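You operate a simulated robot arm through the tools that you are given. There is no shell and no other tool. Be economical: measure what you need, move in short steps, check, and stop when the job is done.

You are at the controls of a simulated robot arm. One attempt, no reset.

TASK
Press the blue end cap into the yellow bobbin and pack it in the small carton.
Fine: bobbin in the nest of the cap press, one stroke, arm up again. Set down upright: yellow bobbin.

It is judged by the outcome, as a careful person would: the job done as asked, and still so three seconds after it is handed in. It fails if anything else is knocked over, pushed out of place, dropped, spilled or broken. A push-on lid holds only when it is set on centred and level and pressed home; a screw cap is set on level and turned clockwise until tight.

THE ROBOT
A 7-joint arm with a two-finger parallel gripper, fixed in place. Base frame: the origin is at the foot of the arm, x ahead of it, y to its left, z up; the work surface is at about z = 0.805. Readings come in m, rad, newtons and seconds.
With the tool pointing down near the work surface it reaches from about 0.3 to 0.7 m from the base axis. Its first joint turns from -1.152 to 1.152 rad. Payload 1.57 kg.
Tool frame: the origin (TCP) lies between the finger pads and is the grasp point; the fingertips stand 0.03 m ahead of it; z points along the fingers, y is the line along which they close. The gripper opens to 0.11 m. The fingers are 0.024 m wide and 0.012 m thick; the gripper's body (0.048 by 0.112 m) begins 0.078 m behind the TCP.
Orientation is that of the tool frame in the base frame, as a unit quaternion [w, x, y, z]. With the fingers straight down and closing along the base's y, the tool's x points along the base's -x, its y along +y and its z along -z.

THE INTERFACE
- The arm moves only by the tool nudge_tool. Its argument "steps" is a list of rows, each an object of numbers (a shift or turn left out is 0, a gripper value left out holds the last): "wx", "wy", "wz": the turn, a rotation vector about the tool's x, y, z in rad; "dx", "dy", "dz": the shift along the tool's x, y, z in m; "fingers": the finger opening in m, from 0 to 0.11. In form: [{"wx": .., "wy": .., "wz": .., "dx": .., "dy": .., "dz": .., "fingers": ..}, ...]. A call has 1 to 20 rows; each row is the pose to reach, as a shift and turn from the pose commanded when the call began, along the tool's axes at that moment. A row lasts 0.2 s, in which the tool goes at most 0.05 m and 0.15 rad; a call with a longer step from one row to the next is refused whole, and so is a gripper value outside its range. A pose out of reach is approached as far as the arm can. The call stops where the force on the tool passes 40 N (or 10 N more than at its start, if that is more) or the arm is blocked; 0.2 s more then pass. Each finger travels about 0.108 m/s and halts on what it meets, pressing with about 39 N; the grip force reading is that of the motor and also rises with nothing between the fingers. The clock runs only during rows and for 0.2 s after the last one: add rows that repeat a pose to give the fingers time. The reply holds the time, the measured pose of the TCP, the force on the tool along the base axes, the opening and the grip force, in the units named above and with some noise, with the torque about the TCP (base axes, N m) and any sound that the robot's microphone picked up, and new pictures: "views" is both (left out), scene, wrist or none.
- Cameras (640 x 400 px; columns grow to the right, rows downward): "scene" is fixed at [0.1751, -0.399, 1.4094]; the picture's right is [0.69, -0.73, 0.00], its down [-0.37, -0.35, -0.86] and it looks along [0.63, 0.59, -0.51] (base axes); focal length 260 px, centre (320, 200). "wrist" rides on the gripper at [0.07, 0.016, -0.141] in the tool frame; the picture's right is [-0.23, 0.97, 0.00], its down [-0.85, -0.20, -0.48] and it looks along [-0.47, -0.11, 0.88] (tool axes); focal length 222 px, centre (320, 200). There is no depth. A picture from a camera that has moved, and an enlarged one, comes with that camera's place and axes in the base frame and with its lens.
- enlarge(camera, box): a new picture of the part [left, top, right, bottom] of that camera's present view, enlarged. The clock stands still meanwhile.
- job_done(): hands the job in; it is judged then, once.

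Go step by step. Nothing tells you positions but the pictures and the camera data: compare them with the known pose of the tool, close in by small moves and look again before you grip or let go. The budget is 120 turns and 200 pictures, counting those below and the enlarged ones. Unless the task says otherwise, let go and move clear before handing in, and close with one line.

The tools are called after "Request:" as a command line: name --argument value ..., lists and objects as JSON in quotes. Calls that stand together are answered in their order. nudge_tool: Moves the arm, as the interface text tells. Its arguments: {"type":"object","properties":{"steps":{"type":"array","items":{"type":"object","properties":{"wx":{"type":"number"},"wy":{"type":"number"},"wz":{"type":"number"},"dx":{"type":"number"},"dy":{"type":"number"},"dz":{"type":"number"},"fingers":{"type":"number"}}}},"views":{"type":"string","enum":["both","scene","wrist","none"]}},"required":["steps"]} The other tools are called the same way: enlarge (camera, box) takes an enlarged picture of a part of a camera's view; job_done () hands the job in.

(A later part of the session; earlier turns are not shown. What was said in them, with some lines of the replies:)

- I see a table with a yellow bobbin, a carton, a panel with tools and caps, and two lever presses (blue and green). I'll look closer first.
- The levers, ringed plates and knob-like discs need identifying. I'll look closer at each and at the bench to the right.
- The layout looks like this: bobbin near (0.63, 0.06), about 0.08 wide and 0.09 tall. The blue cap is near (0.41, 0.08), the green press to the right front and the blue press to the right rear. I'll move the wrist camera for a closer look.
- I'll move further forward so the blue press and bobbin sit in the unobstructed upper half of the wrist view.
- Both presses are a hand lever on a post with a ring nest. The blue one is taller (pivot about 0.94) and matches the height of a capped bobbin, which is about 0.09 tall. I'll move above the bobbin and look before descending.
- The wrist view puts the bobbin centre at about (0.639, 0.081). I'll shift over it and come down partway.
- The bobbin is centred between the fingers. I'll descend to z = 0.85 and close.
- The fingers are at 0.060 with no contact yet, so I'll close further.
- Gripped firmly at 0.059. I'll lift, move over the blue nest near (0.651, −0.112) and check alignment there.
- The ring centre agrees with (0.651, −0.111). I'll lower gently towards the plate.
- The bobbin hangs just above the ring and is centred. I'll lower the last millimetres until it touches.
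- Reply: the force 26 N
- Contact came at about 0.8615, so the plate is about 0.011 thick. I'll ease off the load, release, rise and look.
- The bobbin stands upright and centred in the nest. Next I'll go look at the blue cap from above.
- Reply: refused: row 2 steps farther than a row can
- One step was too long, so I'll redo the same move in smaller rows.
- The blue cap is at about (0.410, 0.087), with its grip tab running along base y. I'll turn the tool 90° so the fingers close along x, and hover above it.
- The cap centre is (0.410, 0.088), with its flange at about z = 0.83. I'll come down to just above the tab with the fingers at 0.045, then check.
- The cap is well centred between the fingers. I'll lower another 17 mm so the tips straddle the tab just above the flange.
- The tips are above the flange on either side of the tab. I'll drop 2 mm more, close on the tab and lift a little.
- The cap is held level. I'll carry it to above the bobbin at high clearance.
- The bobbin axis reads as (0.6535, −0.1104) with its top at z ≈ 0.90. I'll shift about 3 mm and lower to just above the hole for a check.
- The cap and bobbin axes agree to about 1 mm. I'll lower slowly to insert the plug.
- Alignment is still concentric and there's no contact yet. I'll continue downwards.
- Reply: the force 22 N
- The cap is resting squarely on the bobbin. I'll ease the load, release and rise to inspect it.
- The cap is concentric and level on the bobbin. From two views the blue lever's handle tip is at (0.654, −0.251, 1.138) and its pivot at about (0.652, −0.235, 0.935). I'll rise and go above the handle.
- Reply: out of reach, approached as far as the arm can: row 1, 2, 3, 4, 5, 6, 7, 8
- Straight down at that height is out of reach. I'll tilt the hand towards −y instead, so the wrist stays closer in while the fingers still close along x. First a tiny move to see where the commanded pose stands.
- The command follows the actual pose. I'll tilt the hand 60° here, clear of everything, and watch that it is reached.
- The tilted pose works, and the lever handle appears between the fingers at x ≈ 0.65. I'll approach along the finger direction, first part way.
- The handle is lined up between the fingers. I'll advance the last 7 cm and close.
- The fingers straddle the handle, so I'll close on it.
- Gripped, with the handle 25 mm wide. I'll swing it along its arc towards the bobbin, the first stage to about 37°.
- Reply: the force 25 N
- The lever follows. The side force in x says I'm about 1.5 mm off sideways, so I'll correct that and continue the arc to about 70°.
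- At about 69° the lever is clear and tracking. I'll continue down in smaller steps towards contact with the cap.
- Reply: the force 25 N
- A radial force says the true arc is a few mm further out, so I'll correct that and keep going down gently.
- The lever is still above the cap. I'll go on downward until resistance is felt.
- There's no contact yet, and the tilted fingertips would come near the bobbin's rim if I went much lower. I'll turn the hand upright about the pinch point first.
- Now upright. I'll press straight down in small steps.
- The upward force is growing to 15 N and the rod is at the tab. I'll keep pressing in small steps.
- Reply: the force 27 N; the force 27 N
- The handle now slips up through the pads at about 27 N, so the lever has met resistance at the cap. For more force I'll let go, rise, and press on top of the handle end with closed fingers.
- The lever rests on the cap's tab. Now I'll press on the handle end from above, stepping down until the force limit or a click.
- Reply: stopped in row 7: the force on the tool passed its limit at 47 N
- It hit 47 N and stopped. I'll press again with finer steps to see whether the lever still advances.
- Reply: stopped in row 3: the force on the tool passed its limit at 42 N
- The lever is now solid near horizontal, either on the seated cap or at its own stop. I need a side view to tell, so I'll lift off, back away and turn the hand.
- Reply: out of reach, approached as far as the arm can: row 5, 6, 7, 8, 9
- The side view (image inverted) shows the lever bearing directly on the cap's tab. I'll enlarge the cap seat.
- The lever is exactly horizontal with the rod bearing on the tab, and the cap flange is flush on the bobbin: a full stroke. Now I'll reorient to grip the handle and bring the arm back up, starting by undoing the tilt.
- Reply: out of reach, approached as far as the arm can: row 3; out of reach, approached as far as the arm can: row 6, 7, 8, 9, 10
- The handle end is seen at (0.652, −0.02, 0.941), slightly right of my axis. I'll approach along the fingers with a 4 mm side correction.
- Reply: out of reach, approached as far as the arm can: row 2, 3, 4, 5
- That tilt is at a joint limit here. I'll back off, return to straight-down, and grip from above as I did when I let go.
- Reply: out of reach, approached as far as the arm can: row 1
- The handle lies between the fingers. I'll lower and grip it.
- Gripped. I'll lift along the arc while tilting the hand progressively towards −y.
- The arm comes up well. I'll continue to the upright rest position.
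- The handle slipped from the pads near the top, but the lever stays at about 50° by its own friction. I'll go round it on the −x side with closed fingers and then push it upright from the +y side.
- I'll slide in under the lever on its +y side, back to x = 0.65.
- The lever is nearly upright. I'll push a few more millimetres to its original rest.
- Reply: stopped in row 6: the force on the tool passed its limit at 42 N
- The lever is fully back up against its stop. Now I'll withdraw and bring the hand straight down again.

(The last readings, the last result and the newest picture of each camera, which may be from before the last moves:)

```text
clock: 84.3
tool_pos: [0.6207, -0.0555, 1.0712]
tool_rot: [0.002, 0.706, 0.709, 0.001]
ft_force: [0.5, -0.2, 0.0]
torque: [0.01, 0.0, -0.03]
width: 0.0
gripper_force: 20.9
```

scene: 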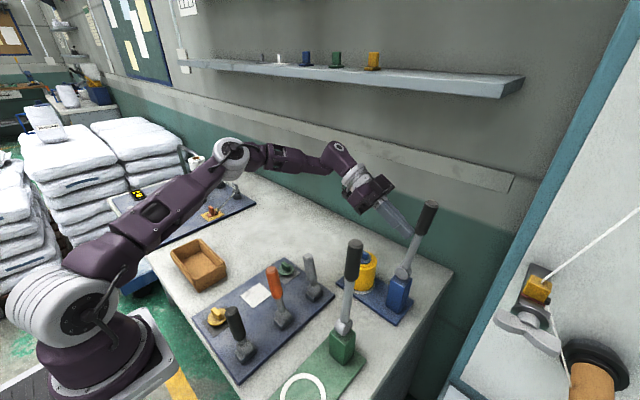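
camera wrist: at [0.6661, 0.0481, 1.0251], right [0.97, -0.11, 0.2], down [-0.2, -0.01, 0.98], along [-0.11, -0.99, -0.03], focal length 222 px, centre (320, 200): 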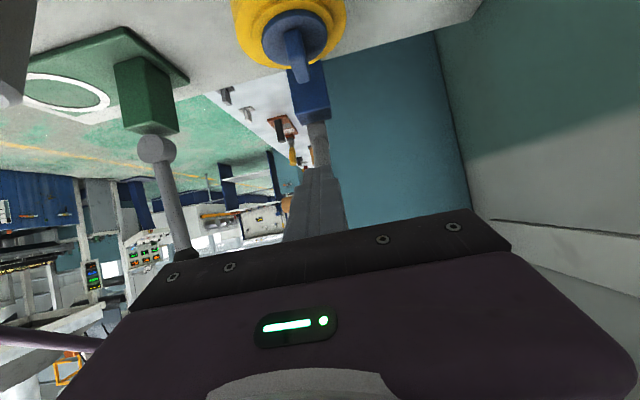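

Request:
nudge_tool --steps '[{"wz": -0.143}, {"wz": -0.286}, {"wz": -0.429}, {"wz": -0.572, "fingers": 0.1}, {"wz": -0.715}, {"wz": -0.858}, {"wz": -1.0}, {"wz": -1.143}, {"wz": -1.286}, {"wz": -1.43}, {"wz": -1.5708}, {"wz": -1.5708, "dx": -0.03, "dy": 0.015, "dz": 0.015}, {"wz": -1.5708, "dx": -0.055, "dy": 0.032, "dz": 0.03}, {"wz": -1.5708, "dx": -0.055, "dy": 0.032, "dz": 0.03}]' --views "both"

Request:
enlarge --camera "wrist" --box '[240, 80, 400, 220]'

Request:
enlarge --camera "scene" --box '[345, 235, 395, 285]'

```text
clock: 87.3
tool_pos: [0.654, -0.1114, 1.0401]
tool_rot: [0.002, -0.001, 1.0, 0.0]
ft_force: [-0.9, 0.2, 0.8]
torque: [0.02, -0.03, 0.01]
width: 0.1001
gripper_force: 0.0
camera wrist: at [0.5838, -0.0941, 1.1818], right [0.22, 0.97, 0.0], down [0.85, -0.2, 0.48], along [0.47, -0.11, -0.88], focal length 222 px, centre (320, 200)
```

scene: 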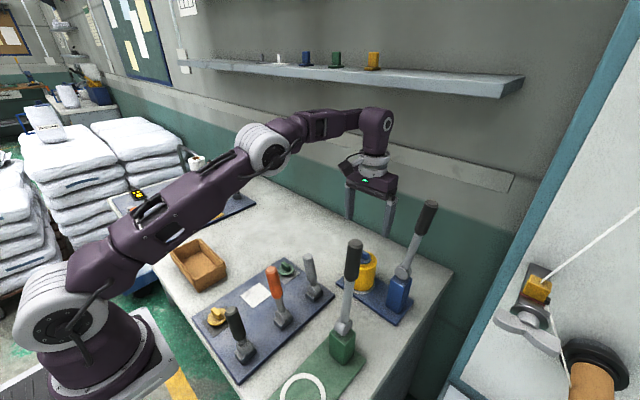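
wrist: 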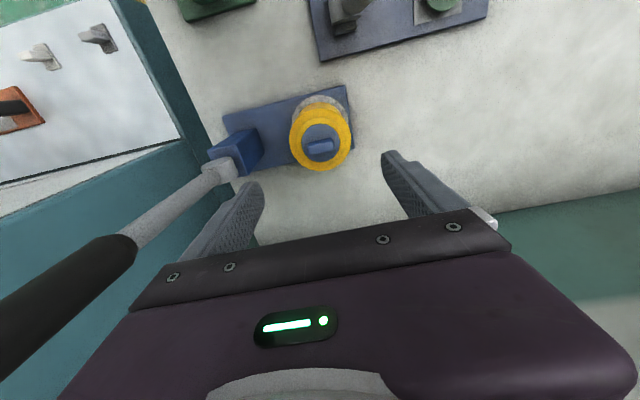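

```text
2.86 times, centred on (320, 150) of wrist
camera zoom: at [0.5838, -0.0941, 1.1818], right [0.22, 0.97, 0.0], down [0.85, -0.2, 0.48], along [0.47, -0.11, -0.88], focal length 635 px, centre (320, 343)
```

zoom: 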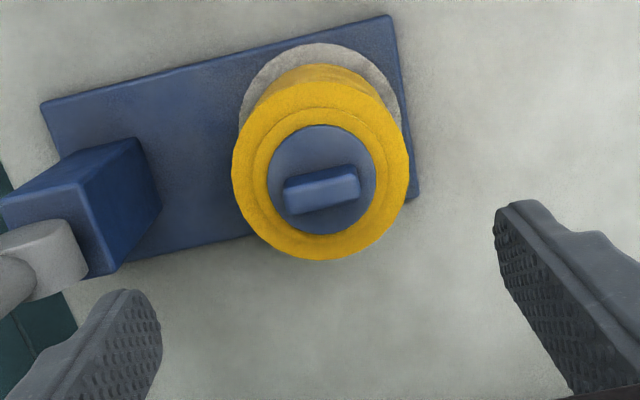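

```text
8.00 times, centred on (370, 260) of scene
camera zoom: at [0.1751, -0.399, 1.4094], right [0.69, -0.73, 0.0], down [-0.37, -0.35, -0.86], along [0.63, 0.59, -0.51], focal length 2079 px, centre (-80, -280)
```

zoom: 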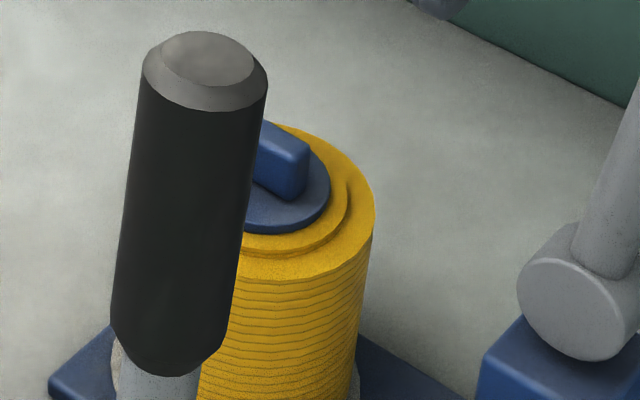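

The cap looks flush and the press has cycled. To verify the cap is really held, I'll grip its tab by the ends and lift a few millimetres to see whether the bobbin's weight comes with it.

Request:
nudge_tool --steps '[{"dz": 0.03, "dy": 0.001, "fingers": 0.06}, {"dz": 0.06, "dy": 0.001}, {"dz": 0.085, "dy": 0.001}, {"dz": 0.097, "dy": 0.001}, {"dz": 0.097, "dy": 0.001, "fingers": 0.035}, {"dz": 0.097, "dy": 0.001, "fingers": 0.02}, {"dz": 0.097, "dy": 0.001, "fingers": 0.02}]' --views "wrist"

Request:
enlarge --camera "wrist" --box '[250, 110, 390, 230]'

```text
clock: 88.9
tool_pos: [0.6527, -0.1096, 0.9432]
tool_rot: [0.002, 0.0, 1.0, -0.001]
ft_force: [0.3, -1.0, -0.4]
torque: [-0.03, -0.06, -0.02]
width: 0.0307
gripper_force: 38.9
camera wrist: at [0.5837, -0.0924, 1.0853], right [0.23, 0.97, 0.0], down [0.85, -0.2, 0.48], along [0.47, -0.11, -0.88], focal length 222 px, centre (320, 200)
```

wrist: 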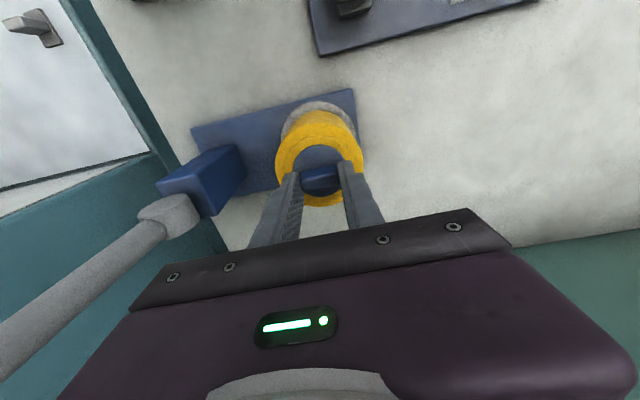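

```text
3.33 times, centred on (320, 170) of wrist
camera zoom: at [0.5837, -0.0924, 1.0853], right [0.23, 0.97, 0.0], down [0.85, -0.2, 0.48], along [0.47, -0.11, -0.88], focal length 740 px, centre (320, 300)
```

zoom: 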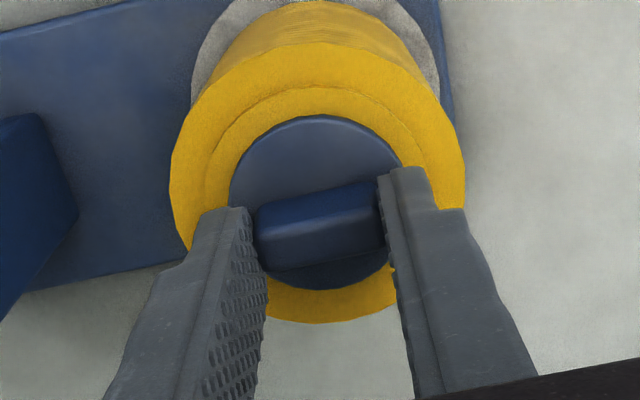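

The tab is gripped by its ends. I'll lift gently by 5 mm and read the force.

Request:
nudge_tool --steps '[{"dz": -0.002}, {"dz": -0.004}, {"dz": -0.005}, {"dz": -0.005}, {"dz": -0.005}]' --views "wrist"

Request:
enlarge --camera "scene" --box '[340, 225, 400, 305]'

```text
clock: 90.1
tool_pos: [0.6532, -0.1099, 0.9482]
tool_rot: [0.002, 0.0, 1.0, -0.001]
ft_force: [0.5, 0.2, -1.4]
torque: [0.03, 0.0, -0.02]
width: 0.0305
gripper_force: 39.1
camera wrist: at [0.5834, -0.093, 1.0901], right [0.23, 0.97, 0.0], down [0.85, -0.2, 0.48], along [0.47, -0.11, -0.88], focal length 222 px, centre (320, 200)
```

wrist: 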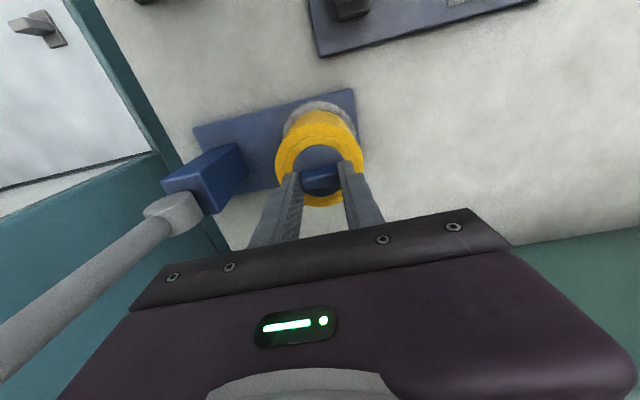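

```text
5.00 times, centred on (370, 265) of scene
camera zoom: at [0.1751, -0.399, 1.4094], right [0.69, -0.73, 0.0], down [-0.37, -0.35, -0.86], along [0.63, 0.59, -0.51], focal length 1299 px, centre (70, -125)
```

zoom: 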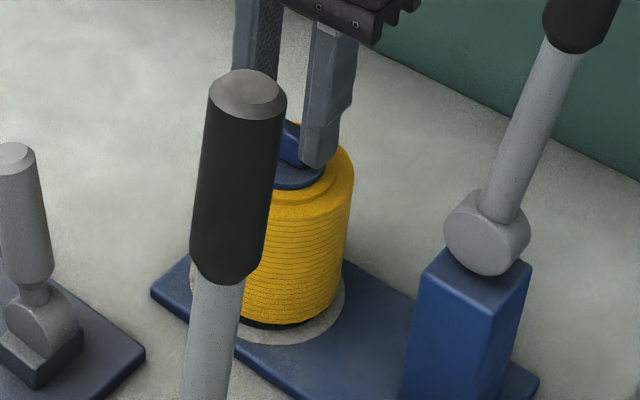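

The bobbin rises with the cap, so the cap is held. I'll set it back in the nest, let go, and regrip the bobbin body for the carry.

Request:
nudge_tool --steps '[{"dz": 0.0}, {"dz": 0.003}, {"dz": 0.005}, {"dz": 0.005, "fingers": 0.045}, {"dz": 0.005, "fingers": 0.05}, {"dz": -0.03, "fingers": 0.05}, {"dz": -0.06, "fingers": 0.1}, {"dz": -0.06, "fingers": 0.1}, {"dz": -0.06, "fingers": 0.1}, {"dz": -0.02, "fingers": 0.1}, {"dz": 0.02, "fingers": 0.1}, {"dz": 0.055, "fingers": 0.1}, {"dz": 0.08, "fingers": 0.1}, {"dz": 0.08, "fingers": 0.1}]' --views "both"

Request:
enlarge --camera "scene" --box '[340, 225, 400, 305]'

```text
clock: 93.1
tool_pos: [0.6535, -0.1093, 0.8674]
tool_rot: [0.002, -0.001, 1.0, -0.001]
ft_force: [0.4, -0.3, -0.4]
torque: [-0.03, -0.01, -0.04]
width: 0.1001
gripper_force: 0.2
camera wrist: at [0.5841, -0.0927, 1.0092], right [0.23, 0.97, 0.0], down [0.85, -0.2, 0.48], along [0.47, -0.11, -0.88], focal length 222 px, centre (320, 200)
```

scene: 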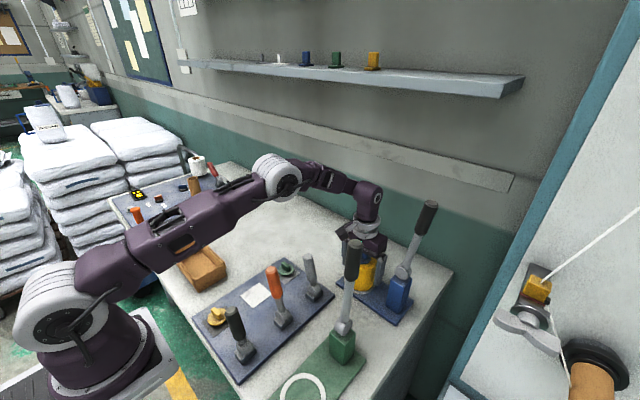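
wrist: 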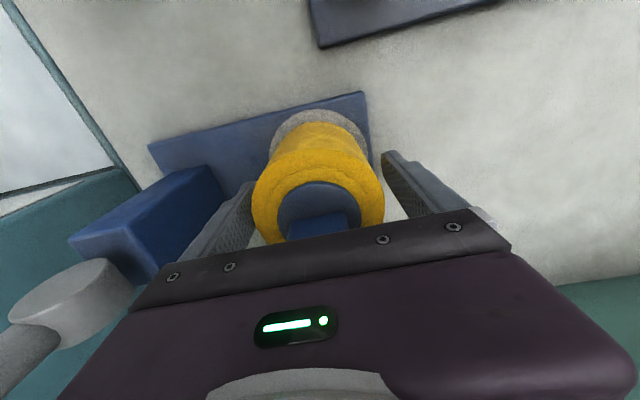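

```text
5.00 times, centred on (370, 265) of scene
camera zoom: at [0.1751, -0.399, 1.4094], right [0.69, -0.73, 0.0], down [-0.37, -0.35, -0.86], along [0.63, 0.59, -0.51], focal length 1299 px, centre (70, -125)
```

zoom: 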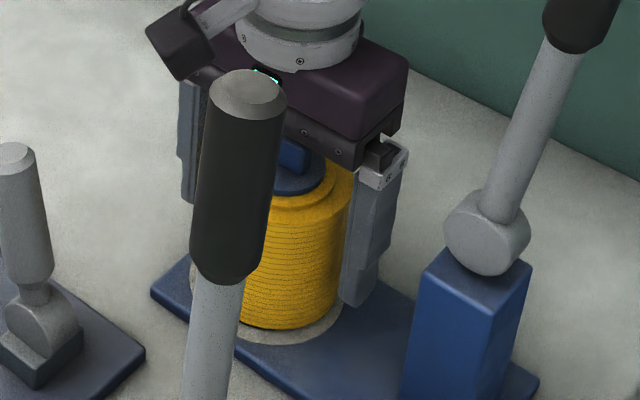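

The fingers straddle the bobbin with the body clear of the tab. I'll close and lift.

Request:
nudge_tool --steps '[{"fingers": 0.08}, {"fingers": 0.06}, {"fingers": 0.045}, {"fingers": 0.04}, {"fingers": 0.04}, {"fingers": 0.04, "dz": -0.03}, {"fingers": 0.04, "dz": -0.07}, {"fingers": 0.04, "dz": -0.11}, {"fingers": 0.04, "dz": -0.14}, {"fingers": 0.04, "dz": -0.14}]' --views "both"

```text
clock: 95.3
tool_pos: [0.653, -0.1108, 1.009]
tool_rot: [0.001, -0.001, 1.0, -0.001]
ft_force: [-0.3, 0.9, -1.4]
torque: [0.03, 0.01, -0.02]
width: 0.059
gripper_force: 39.6
camera wrist: at [0.5838, -0.0927, 1.1511], right [0.23, 0.97, 0.0], down [0.85, -0.2, 0.48], along [0.47, -0.11, -0.88], focal length 222 px, centre (320, 200)
```

scene: 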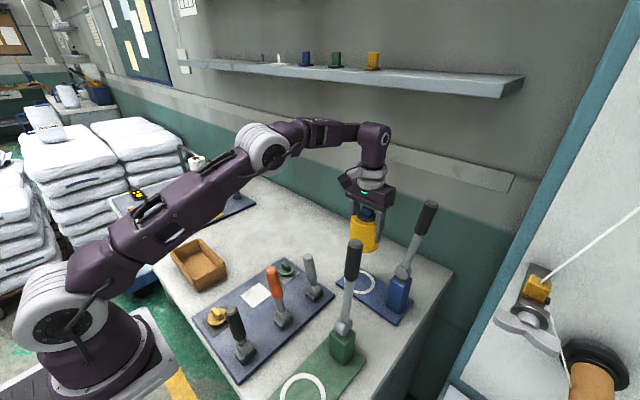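
wrist: 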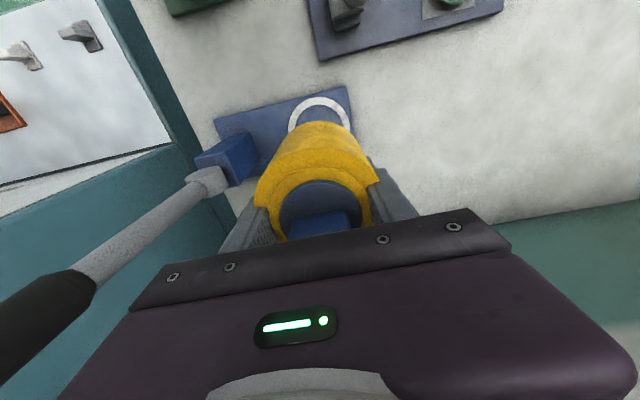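

Holding the capped bobbin at 0.059. I'll carry it high over to the carton and look before going in.

Request:
nudge_tool --steps '[{"dz": -0.04}, {"dx": 0.01, "dy": 0.045, "dz": -0.04}, {"dx": 0.025, "dy": 0.088, "dz": -0.04}, {"dx": 0.045, "dy": 0.13, "dz": -0.04}, {"dx": 0.065, "dy": 0.17, "dz": -0.04}, {"dx": 0.085, "dy": 0.21, "dz": -0.04}, {"dx": 0.11, "dy": 0.25, "dz": -0.04}, {"dx": 0.135, "dy": 0.29, "dz": -0.04}, {"dx": 0.16, "dy": 0.325, "dz": -0.04}, {"dx": 0.185, "dy": 0.355, "dz": -0.04}, {"dx": 0.203, "dy": 0.37, "dz": -0.04}, {"dx": 0.203, "dy": 0.37, "dz": -0.04}]' --views "both"

Request:
enlarge --camera "scene" --box '[150, 210, 260, 310]'

```text
clock: 97.9
tool_pos: [0.4484, 0.2613, 1.0475]
tool_rot: [0.001, -0.001, 1.0, -0.001]
ft_force: [0.6, -0.6, -1.8]
torque: [0.02, 0.02, 0.01]
width: 0.0591
gripper_force: 38.8
camera wrist: at [0.379, 0.2774, 1.1887], right [0.23, 0.97, 0.0], down [0.85, -0.2, 0.48], along [0.47, -0.11, -0.88], focal length 222 px, centre (320, 200)
```

scene: 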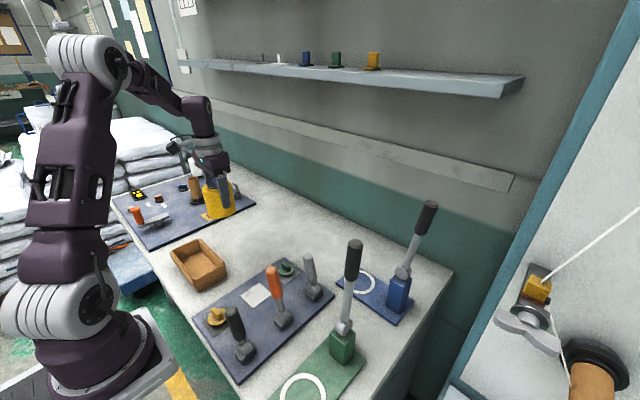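
wrist: 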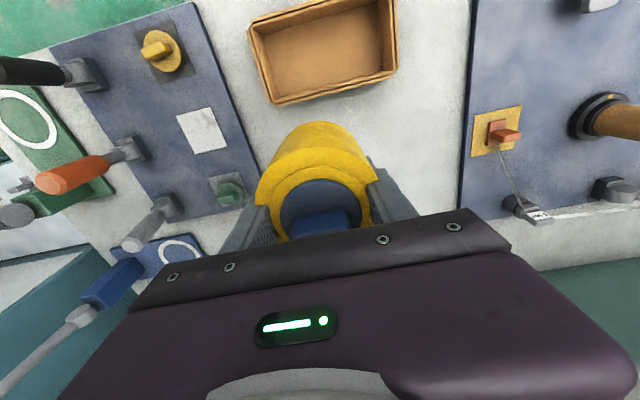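

```text
4.00 times, centred on (205, 260) of scene
camera zoom: at [0.1751, -0.3989, 1.4094], right [0.69, -0.73, 0.0], down [-0.37, -0.35, -0.86], along [0.63, 0.59, -0.51], focal length 1040 px, centre (780, -40)
```

zoom: 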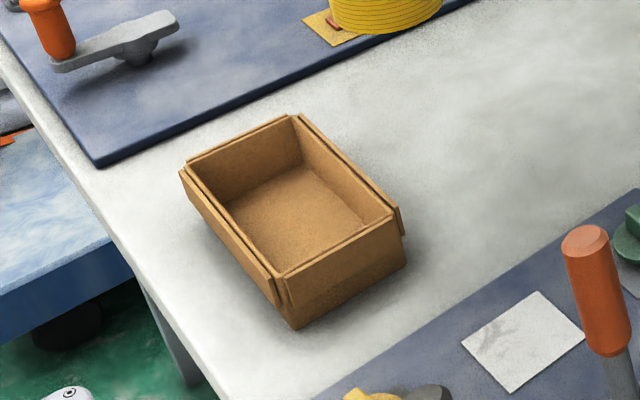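

Request:
enlarge --camera "wrist" --box '[230, 0, 420, 120]'

```text
3.33 times, centred on (325, 60) of wrist
camera zoom: at [0.379, 0.2774, 1.1887], right [0.23, 0.97, 0.0], down [0.85, -0.2, 0.48], along [0.47, -0.11, -0.88], focal length 740 px, centre (303, 667)
```

zoom: 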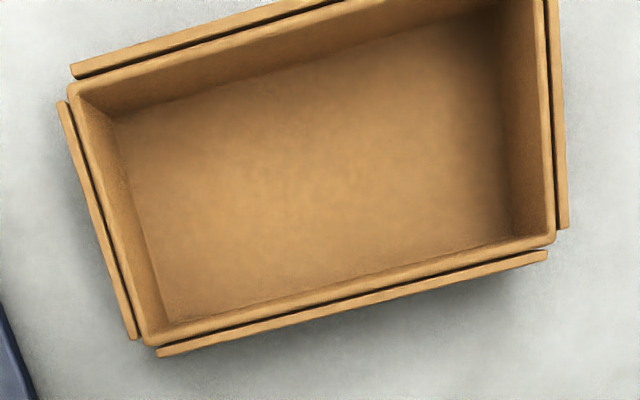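

The carton floor measures roughly x 0.313–0.391 and y 0.211–0.371, centre (0.352, 0.291). It is snug in x, so I'll centre carefully above it and check.

Request:
nudge_tool --steps '[{"dx": 0.04, "dy": 0.012}, {"dx": 0.08, "dy": 0.024}, {"dx": 0.097, "dy": 0.03}, {"dx": 0.097, "dy": 0.03}, {"dx": 0.097, "dy": 0.03, "dz": 0.04}, {"dx": 0.097, "dy": 0.03, "dz": 0.08}, {"dx": 0.097, "dy": 0.03, "dz": 0.105}, {"dx": 0.097, "dy": 0.03, "dz": 0.105}]' --views "both"

Request:
enlarge --camera "scene" --box '[150, 200, 250, 300]'

Request:
enlarge --camera "wrist" --box '[200, 60, 440, 260]'

```text
clock: 99.7
tool_pos: [0.3527, 0.2893, 0.942]
tool_rot: [0.002, -0.001, 1.0, -0.001]
ft_force: [-0.5, -1.1, -1.5]
torque: [-0.01, 0.04, 0.02]
width: 0.0588
gripper_force: 38.7
camera wrist: at [0.2829, 0.3071, 1.0838], right [0.23, 0.97, 0.0], down [0.85, -0.2, 0.48], along [0.47, -0.11, -0.88], focal length 222 px, centre (320, 200)
```

scene: 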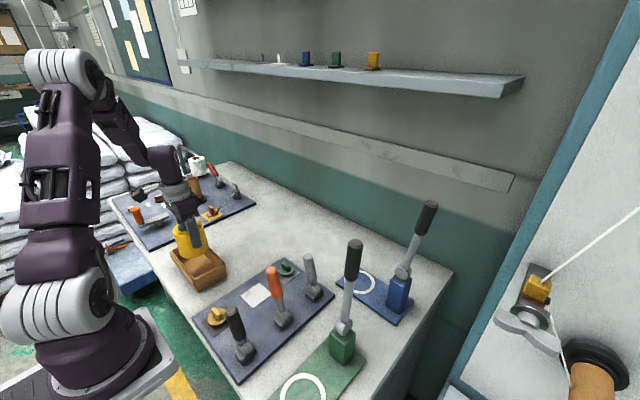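
wrist: 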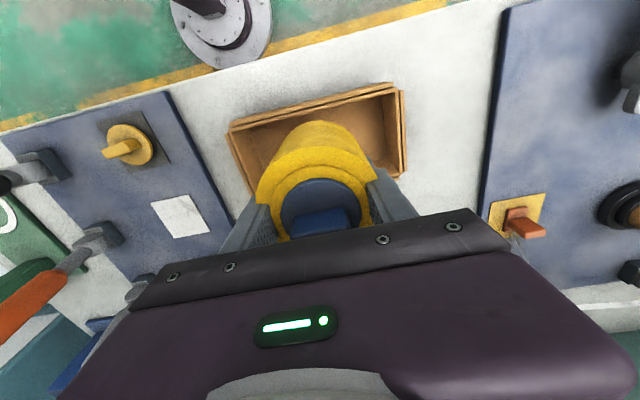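

```text
4.00 times, centred on (200, 250) of scene
camera zoom: at [0.1751, -0.3989, 1.4094], right [0.69, -0.73, 0.0], down [-0.37, -0.35, -0.86], along [0.63, 0.59, -0.51], focal length 1040 px, centre (800, 0)
```

zoom: 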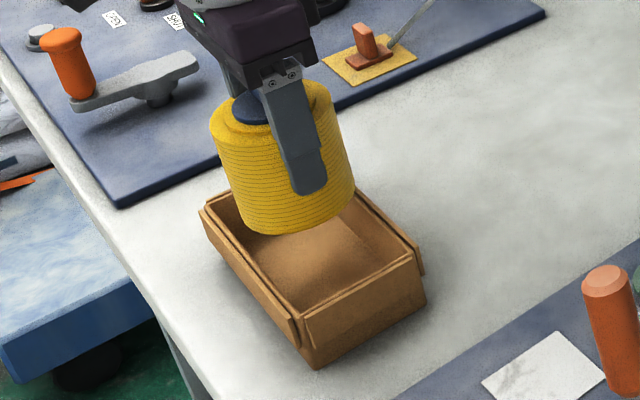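

```text
2.00 times, centred on (320, 160) of wrist
camera zoom: at [0.2829, 0.3071, 1.0838], right [0.23, 0.97, 0.0], down [0.85, -0.2, 0.48], along [0.47, -0.11, -0.88], focal length 444 px, centre (320, 280)
```

zoom: 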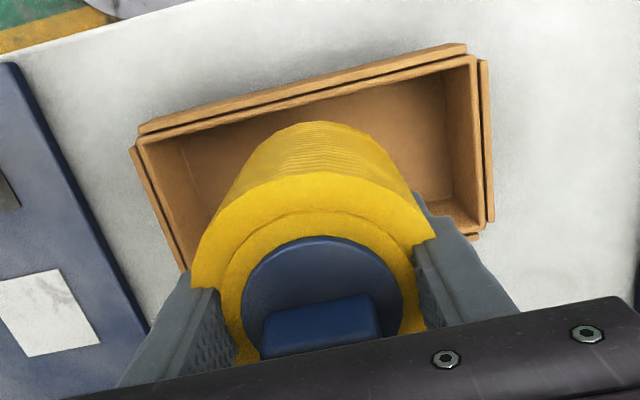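

The clearance in x is only about 2 mm per side, and I read the box centre at x ≈ 0.3505. I'll shift 2 mm and lower just into the rim, then check.

Request:
nudge_tool --steps '[{"dx": 0.002, "dy": 0.001}, {"dx": 0.002, "dy": 0.001, "dz": 0.015}, {"dx": 0.002, "dy": 0.001, "dz": 0.03}, {"dx": 0.002, "dy": 0.001, "dz": 0.04}, {"dx": 0.002, "dy": 0.001, "dz": 0.04}]' --views "wrist"

Request:
enlarge --camera "scene" --box '[150, 200, 250, 300]'

Request:
enlarge --camera "wrist" --box '[200, 60, 440, 260]'

```text
clock: 100.9
tool_pos: [0.3505, 0.2917, 0.9021]
tool_rot: [0.002, 0.0, 1.0, -0.001]
ft_force: [-0.1, 0.0, -2.2]
torque: [-0.04, 0.01, -0.01]
width: 0.0593
gripper_force: 38.6
camera wrist: at [0.2806, 0.3079, 1.0437], right [0.23, 0.97, 0.0], down [0.85, -0.2, 0.48], along [0.47, -0.11, -0.88], focal length 222 px, centre (320, 200)
```

wrist: 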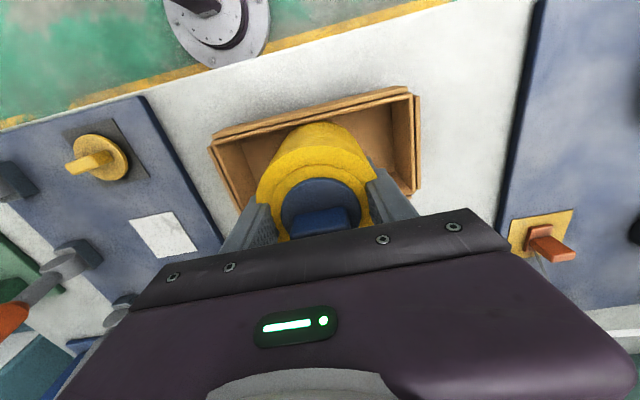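

```text
4.00 times, centred on (200, 250) of scene
camera zoom: at [0.1751, -0.3989, 1.4094], right [0.69, -0.73, 0.0], down [-0.37, -0.35, -0.86], along [0.63, 0.59, -0.51], focal length 1040 px, centre (800, 0)
```

zoom: 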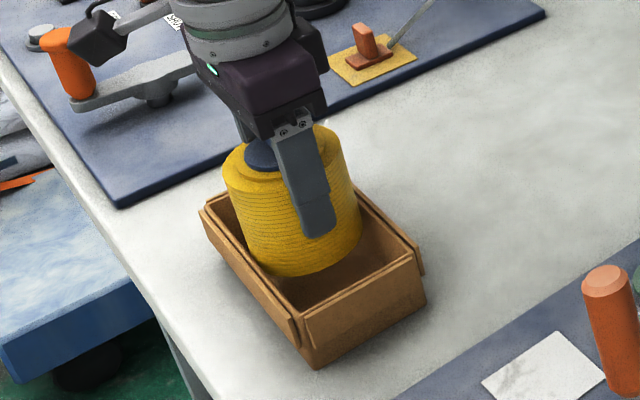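

```text
2.00 times, centred on (320, 160) of wrist
camera zoom: at [0.2806, 0.3079, 1.0437], right [0.23, 0.97, 0.0], down [0.85, -0.2, 0.48], along [0.47, -0.11, -0.88], focal length 444 px, centre (320, 280)
```

zoom: 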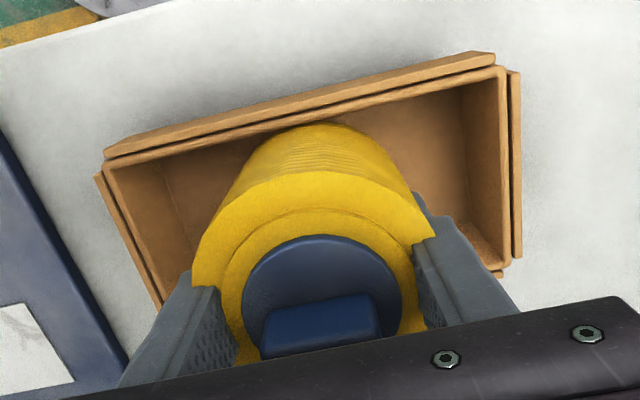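

Both sides look clear. I'll lower on, with small steps near the floor.

Request:
nudge_tool --steps '[{"dz": 0.008}, {"dz": 0.016}, {"dz": 0.024}, {"dz": 0.03}, {"dz": 0.034}, {"dz": 0.034}]' --views "wrist"

Request:
enlarge --camera "scene" --box '[150, 200, 250, 300]'

```text
clock: 102.3
tool_pos: [0.3501, 0.2901, 0.8676]
tool_rot: [0.001, -0.001, 1.0, 0.0]
ft_force: [-1.7, -1.9, 6.2]
torque: [0.13, 0.0, 0.01]
width: 0.0589
gripper_force: 39.4
camera wrist: at [0.2809, 0.3075, 1.0099], right [0.23, 0.97, 0.0], down [0.85, -0.2, 0.48], along [0.47, -0.11, -0.88], focal length 222 px, centre (320, 200)
```

wrist: 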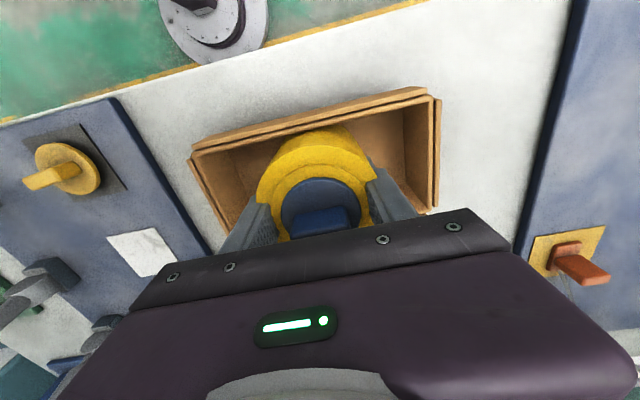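

```text
4.00 times, centred on (200, 250) of scene
camera zoom: at [0.175, -0.399, 1.4094], right [0.69, -0.73, 0.0], down [-0.37, -0.35, -0.86], along [0.63, 0.59, -0.51], focal length 1040 px, centre (800, 0)
```

zoom: 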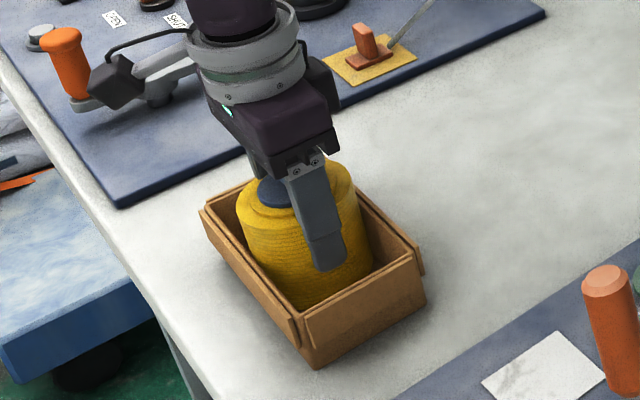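

It's touching something with about 8 N. I'll press down a further millimetre or so to confirm it's the floor.

Request:
nudge_tool --steps '[{"dz": 0.001}, {"dz": 0.002}, {"dz": 0.002}]' --views "none"

Request:
enlarge --camera "wrist" --box '[180, 70, 460, 260]'

```text
clock: 103.1
tool_pos: [0.3514, 0.2902, 0.8663]
tool_rot: [0.002, -0.001, 1.0, 0.0]
ft_force: [0.6, -2.5, 13.5]
torque: [-0.27, -0.3, 0.01]
width: 0.0589
gripper_force: 39.1
```

```text
2.11 times, centred on (320, 165) of wrist
camera zoom: at [0.281, 0.3074, 1.0075], right [0.23, 0.97, 0.0], down [0.85, -0.2, 0.48], along [0.47, -0.11, -0.88], focal length 468 px, centre (320, 274)
```

zoom: 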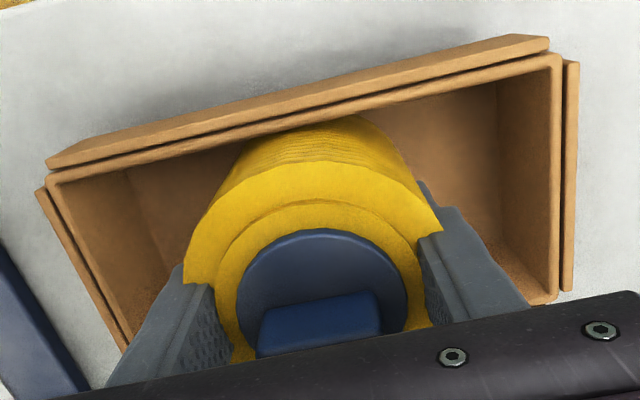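

The reading is ambiguous between floor and wall rub. I'll lift 3 mm, shift 1.5 mm in +x, and lower again to see whether the contact height is the same.

Request:
nudge_tool --steps '[{"dz": -0.004}, {"dz": -0.004, "dx": -0.0015}, {"dz": -0.002, "dx": -0.0015}, {"dz": 0.0, "dx": -0.0015}, {"dz": 0.0, "dx": -0.0015}]' --views "none"

```text
clock: 104.3
tool_pos: [0.3515, 0.2916, 0.8672]
tool_rot: [0.002, -0.001, 1.0, -0.001]
ft_force: [-1.6, -1.7, 2.1]
torque: [-0.05, -0.06, -0.02]
width: 0.059
gripper_force: 39.3
```

Request:
nudge_tool --steps '[{"dz": 0.001}, {"dz": 0.002}, {"dz": 0.003}, {"dz": 0.003}]' --views "none"

```text
clock: 105.3
tool_pos: [0.3527, 0.2904, 0.8639]
tool_rot: [0.001, -0.001, 1.0, 0.001]
ft_force: [-0.8, 0.5, 13.4]
torque: [0.3, -0.08, 0.02]
width: 0.0591
gripper_force: 38.7
```

Request:
enlarge --camera "scene" --box '[160, 220, 240, 300]'

Request:
enlarge --camera "wrist" --box '[180, 70, 460, 260]'

```text
5.00 times, centred on (200, 260) of scene
camera zoom: at [0.1749, -0.3991, 1.4094], right [0.69, -0.73, 0.0], down [-0.37, -0.35, -0.86], along [0.63, 0.59, -0.51], focal length 1299 px, centre (920, -100)
```

zoom: 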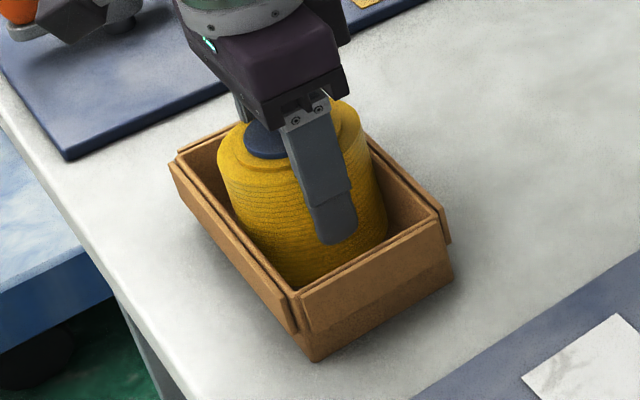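

```text
2.11 times, centred on (320, 165) of wrist
camera zoom: at [0.2824, 0.3076, 1.0045], right [0.23, 0.97, 0.0], down [0.85, -0.2, 0.48], along [0.47, -0.11, -0.88], focal length 468 px, centre (320, 274)
```

zoom: 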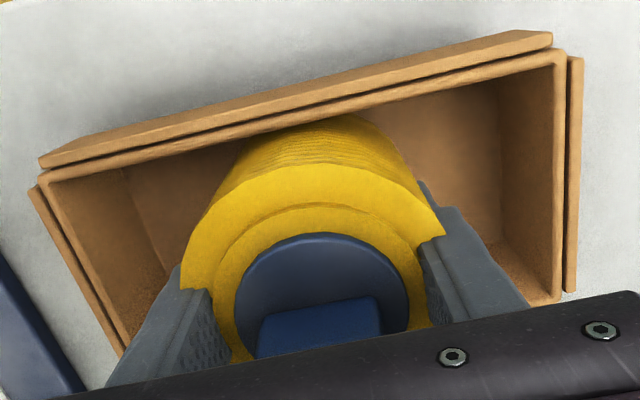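

The bobbin has slid up slightly in the grip, so it is standing on the carton floor. I'll ease the load and open slowly.

Request:
nudge_tool --steps '[{"dz": -0.001}, {"dz": -0.002}, {"dz": -0.002, "fingers": 0.065}, {"dz": -0.002, "fingers": 0.075}, {"dz": -0.002, "fingers": 0.085}, {"dz": -0.002, "fingers": 0.085}]' --views "wrist"

Request:
enlarge --camera "scene" --box '[160, 220, 240, 300]'

```text
clock: 106.7
tool_pos: [0.352, 0.2906, 0.8641]
tool_rot: [0.002, -0.001, 1.0, -0.001]
ft_force: [-0.3, -0.7, 0.5]
torque: [-0.01, -0.03, 0.03]
width: 0.0851
gripper_force: 0.1
camera wrist: at [0.282, 0.3076, 1.0065], right [0.23, 0.97, 0.0], down [0.85, -0.2, 0.48], along [0.47, -0.11, -0.88], focal length 222 px, centre (320, 200)
```

wrist: 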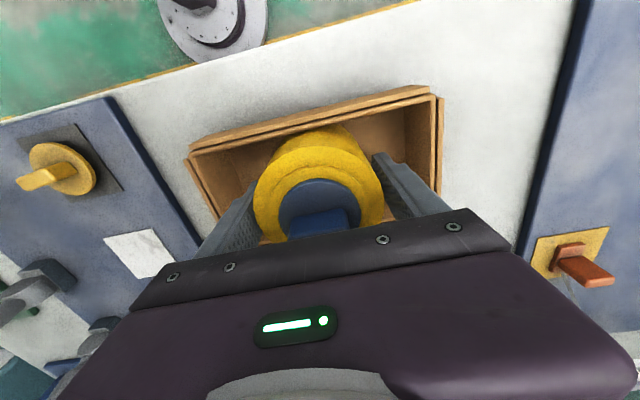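

```text
5.00 times, centred on (200, 260) of scene
camera zoom: at [0.1751, -0.399, 1.4094], right [0.69, -0.73, 0.0], down [-0.37, -0.35, -0.86], along [0.63, 0.59, -0.51], focal length 1299 px, centre (920, -100)
```

zoom: 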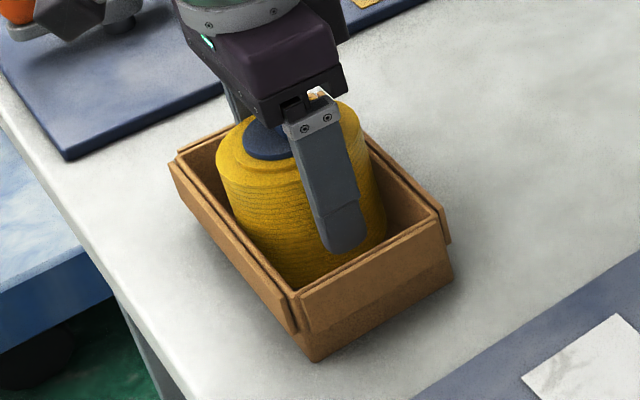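

It stands steady. I'll rise straight up and inspect.

Request:
nudge_tool --steps '[{"fingers": 0.095}, {"dz": -0.02}, {"dz": -0.05}, {"dz": -0.09}, {"dz": -0.13}, {"dz": -0.17}, {"dz": -0.17, "dx": -0.04}, {"dz": -0.17, "dx": -0.08}, {"dz": -0.17, "dx": -0.08}]' --views "both"

Request:
enlarge --camera "scene" --box '[160, 220, 240, 300]'

Request:
enlarge --camera "wrist" --box '[230, 0, 430, 150]'

```text
clock: 108.7
tool_pos: [0.4326, 0.291, 1.035]
tool_rot: [0.003, -0.001, 1.0, -0.001]
ft_force: [0.0, 0.2, -0.7]
torque: [0.02, 0.03, 0.0]
width: 0.095
gripper_force: 0.0
camera wrist: at [0.3627, 0.308, 1.1769], right [0.23, 0.97, 0.0], down [0.85, -0.2, 0.48], along [0.47, -0.11, -0.88], focal length 222 px, centre (320, 200)
```

scene: 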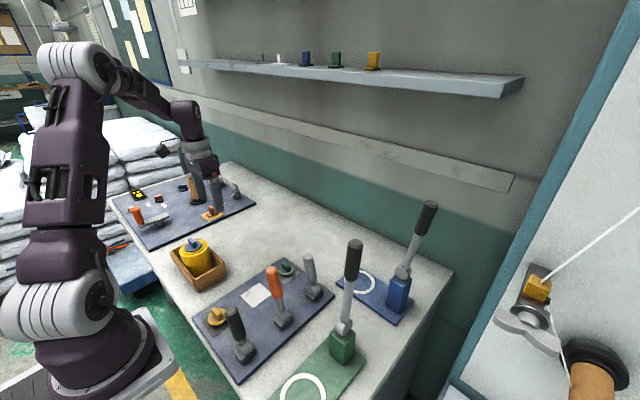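
wrist: 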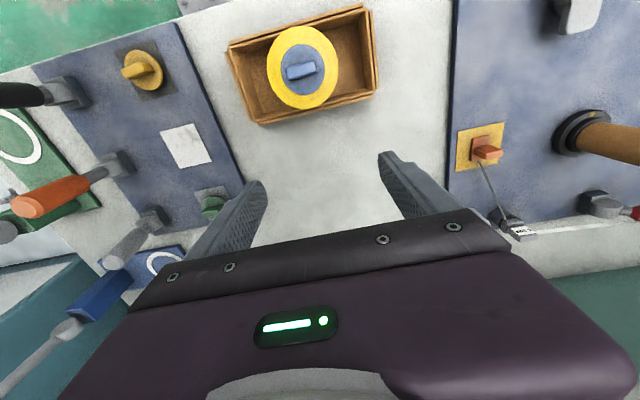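

```text
5.00 times, centred on (200, 260) of scene
camera zoom: at [0.1751, -0.399, 1.4094], right [0.69, -0.73, 0.0], down [-0.37, -0.35, -0.86], along [0.63, 0.59, -0.51], focal length 1299 px, centre (920, -100)
```

zoom: 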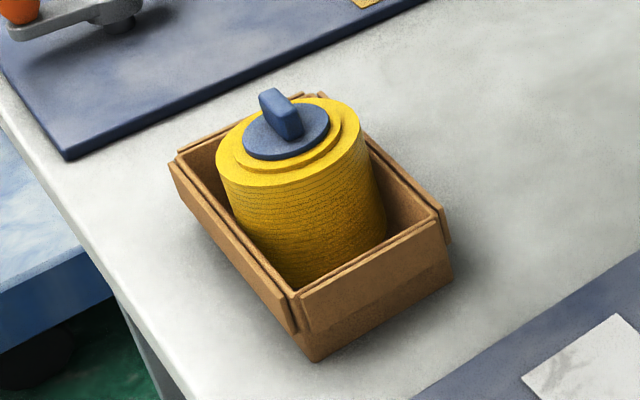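

```text
2.67 times, centred on (330, 75) of wrist
camera zoom: at [0.3627, 0.308, 1.1769], right [0.23, 0.97, 0.0], down [0.85, -0.2, 0.48], along [0.47, -0.11, -0.88], focal length 592 px, centre (293, 533)
```

zoom: 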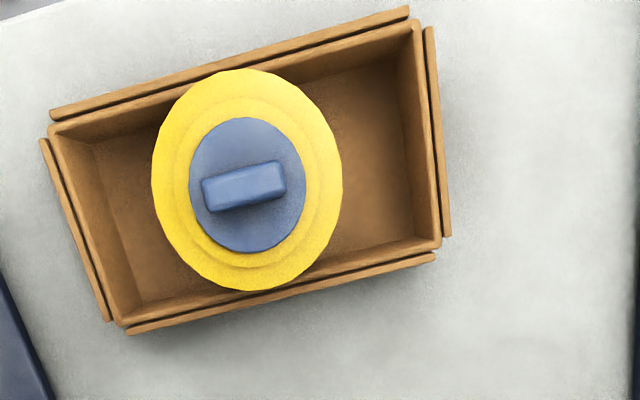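

The capped bobbin stands upright in the carton, which hasn't moved. The press lever is up again and the gripper is empty and clear, so I'm handing in.

Request:
job_done

```text
The job is handed in.
```

The blue cap is pressed into the yellow bobbin, the press arm is back up, and the capped bobbin is standing upright in the small carton. I used the blue press because nothing was labelled and its height matched the capped bobbin. The cap held when I lifted the bobbin by its tab.
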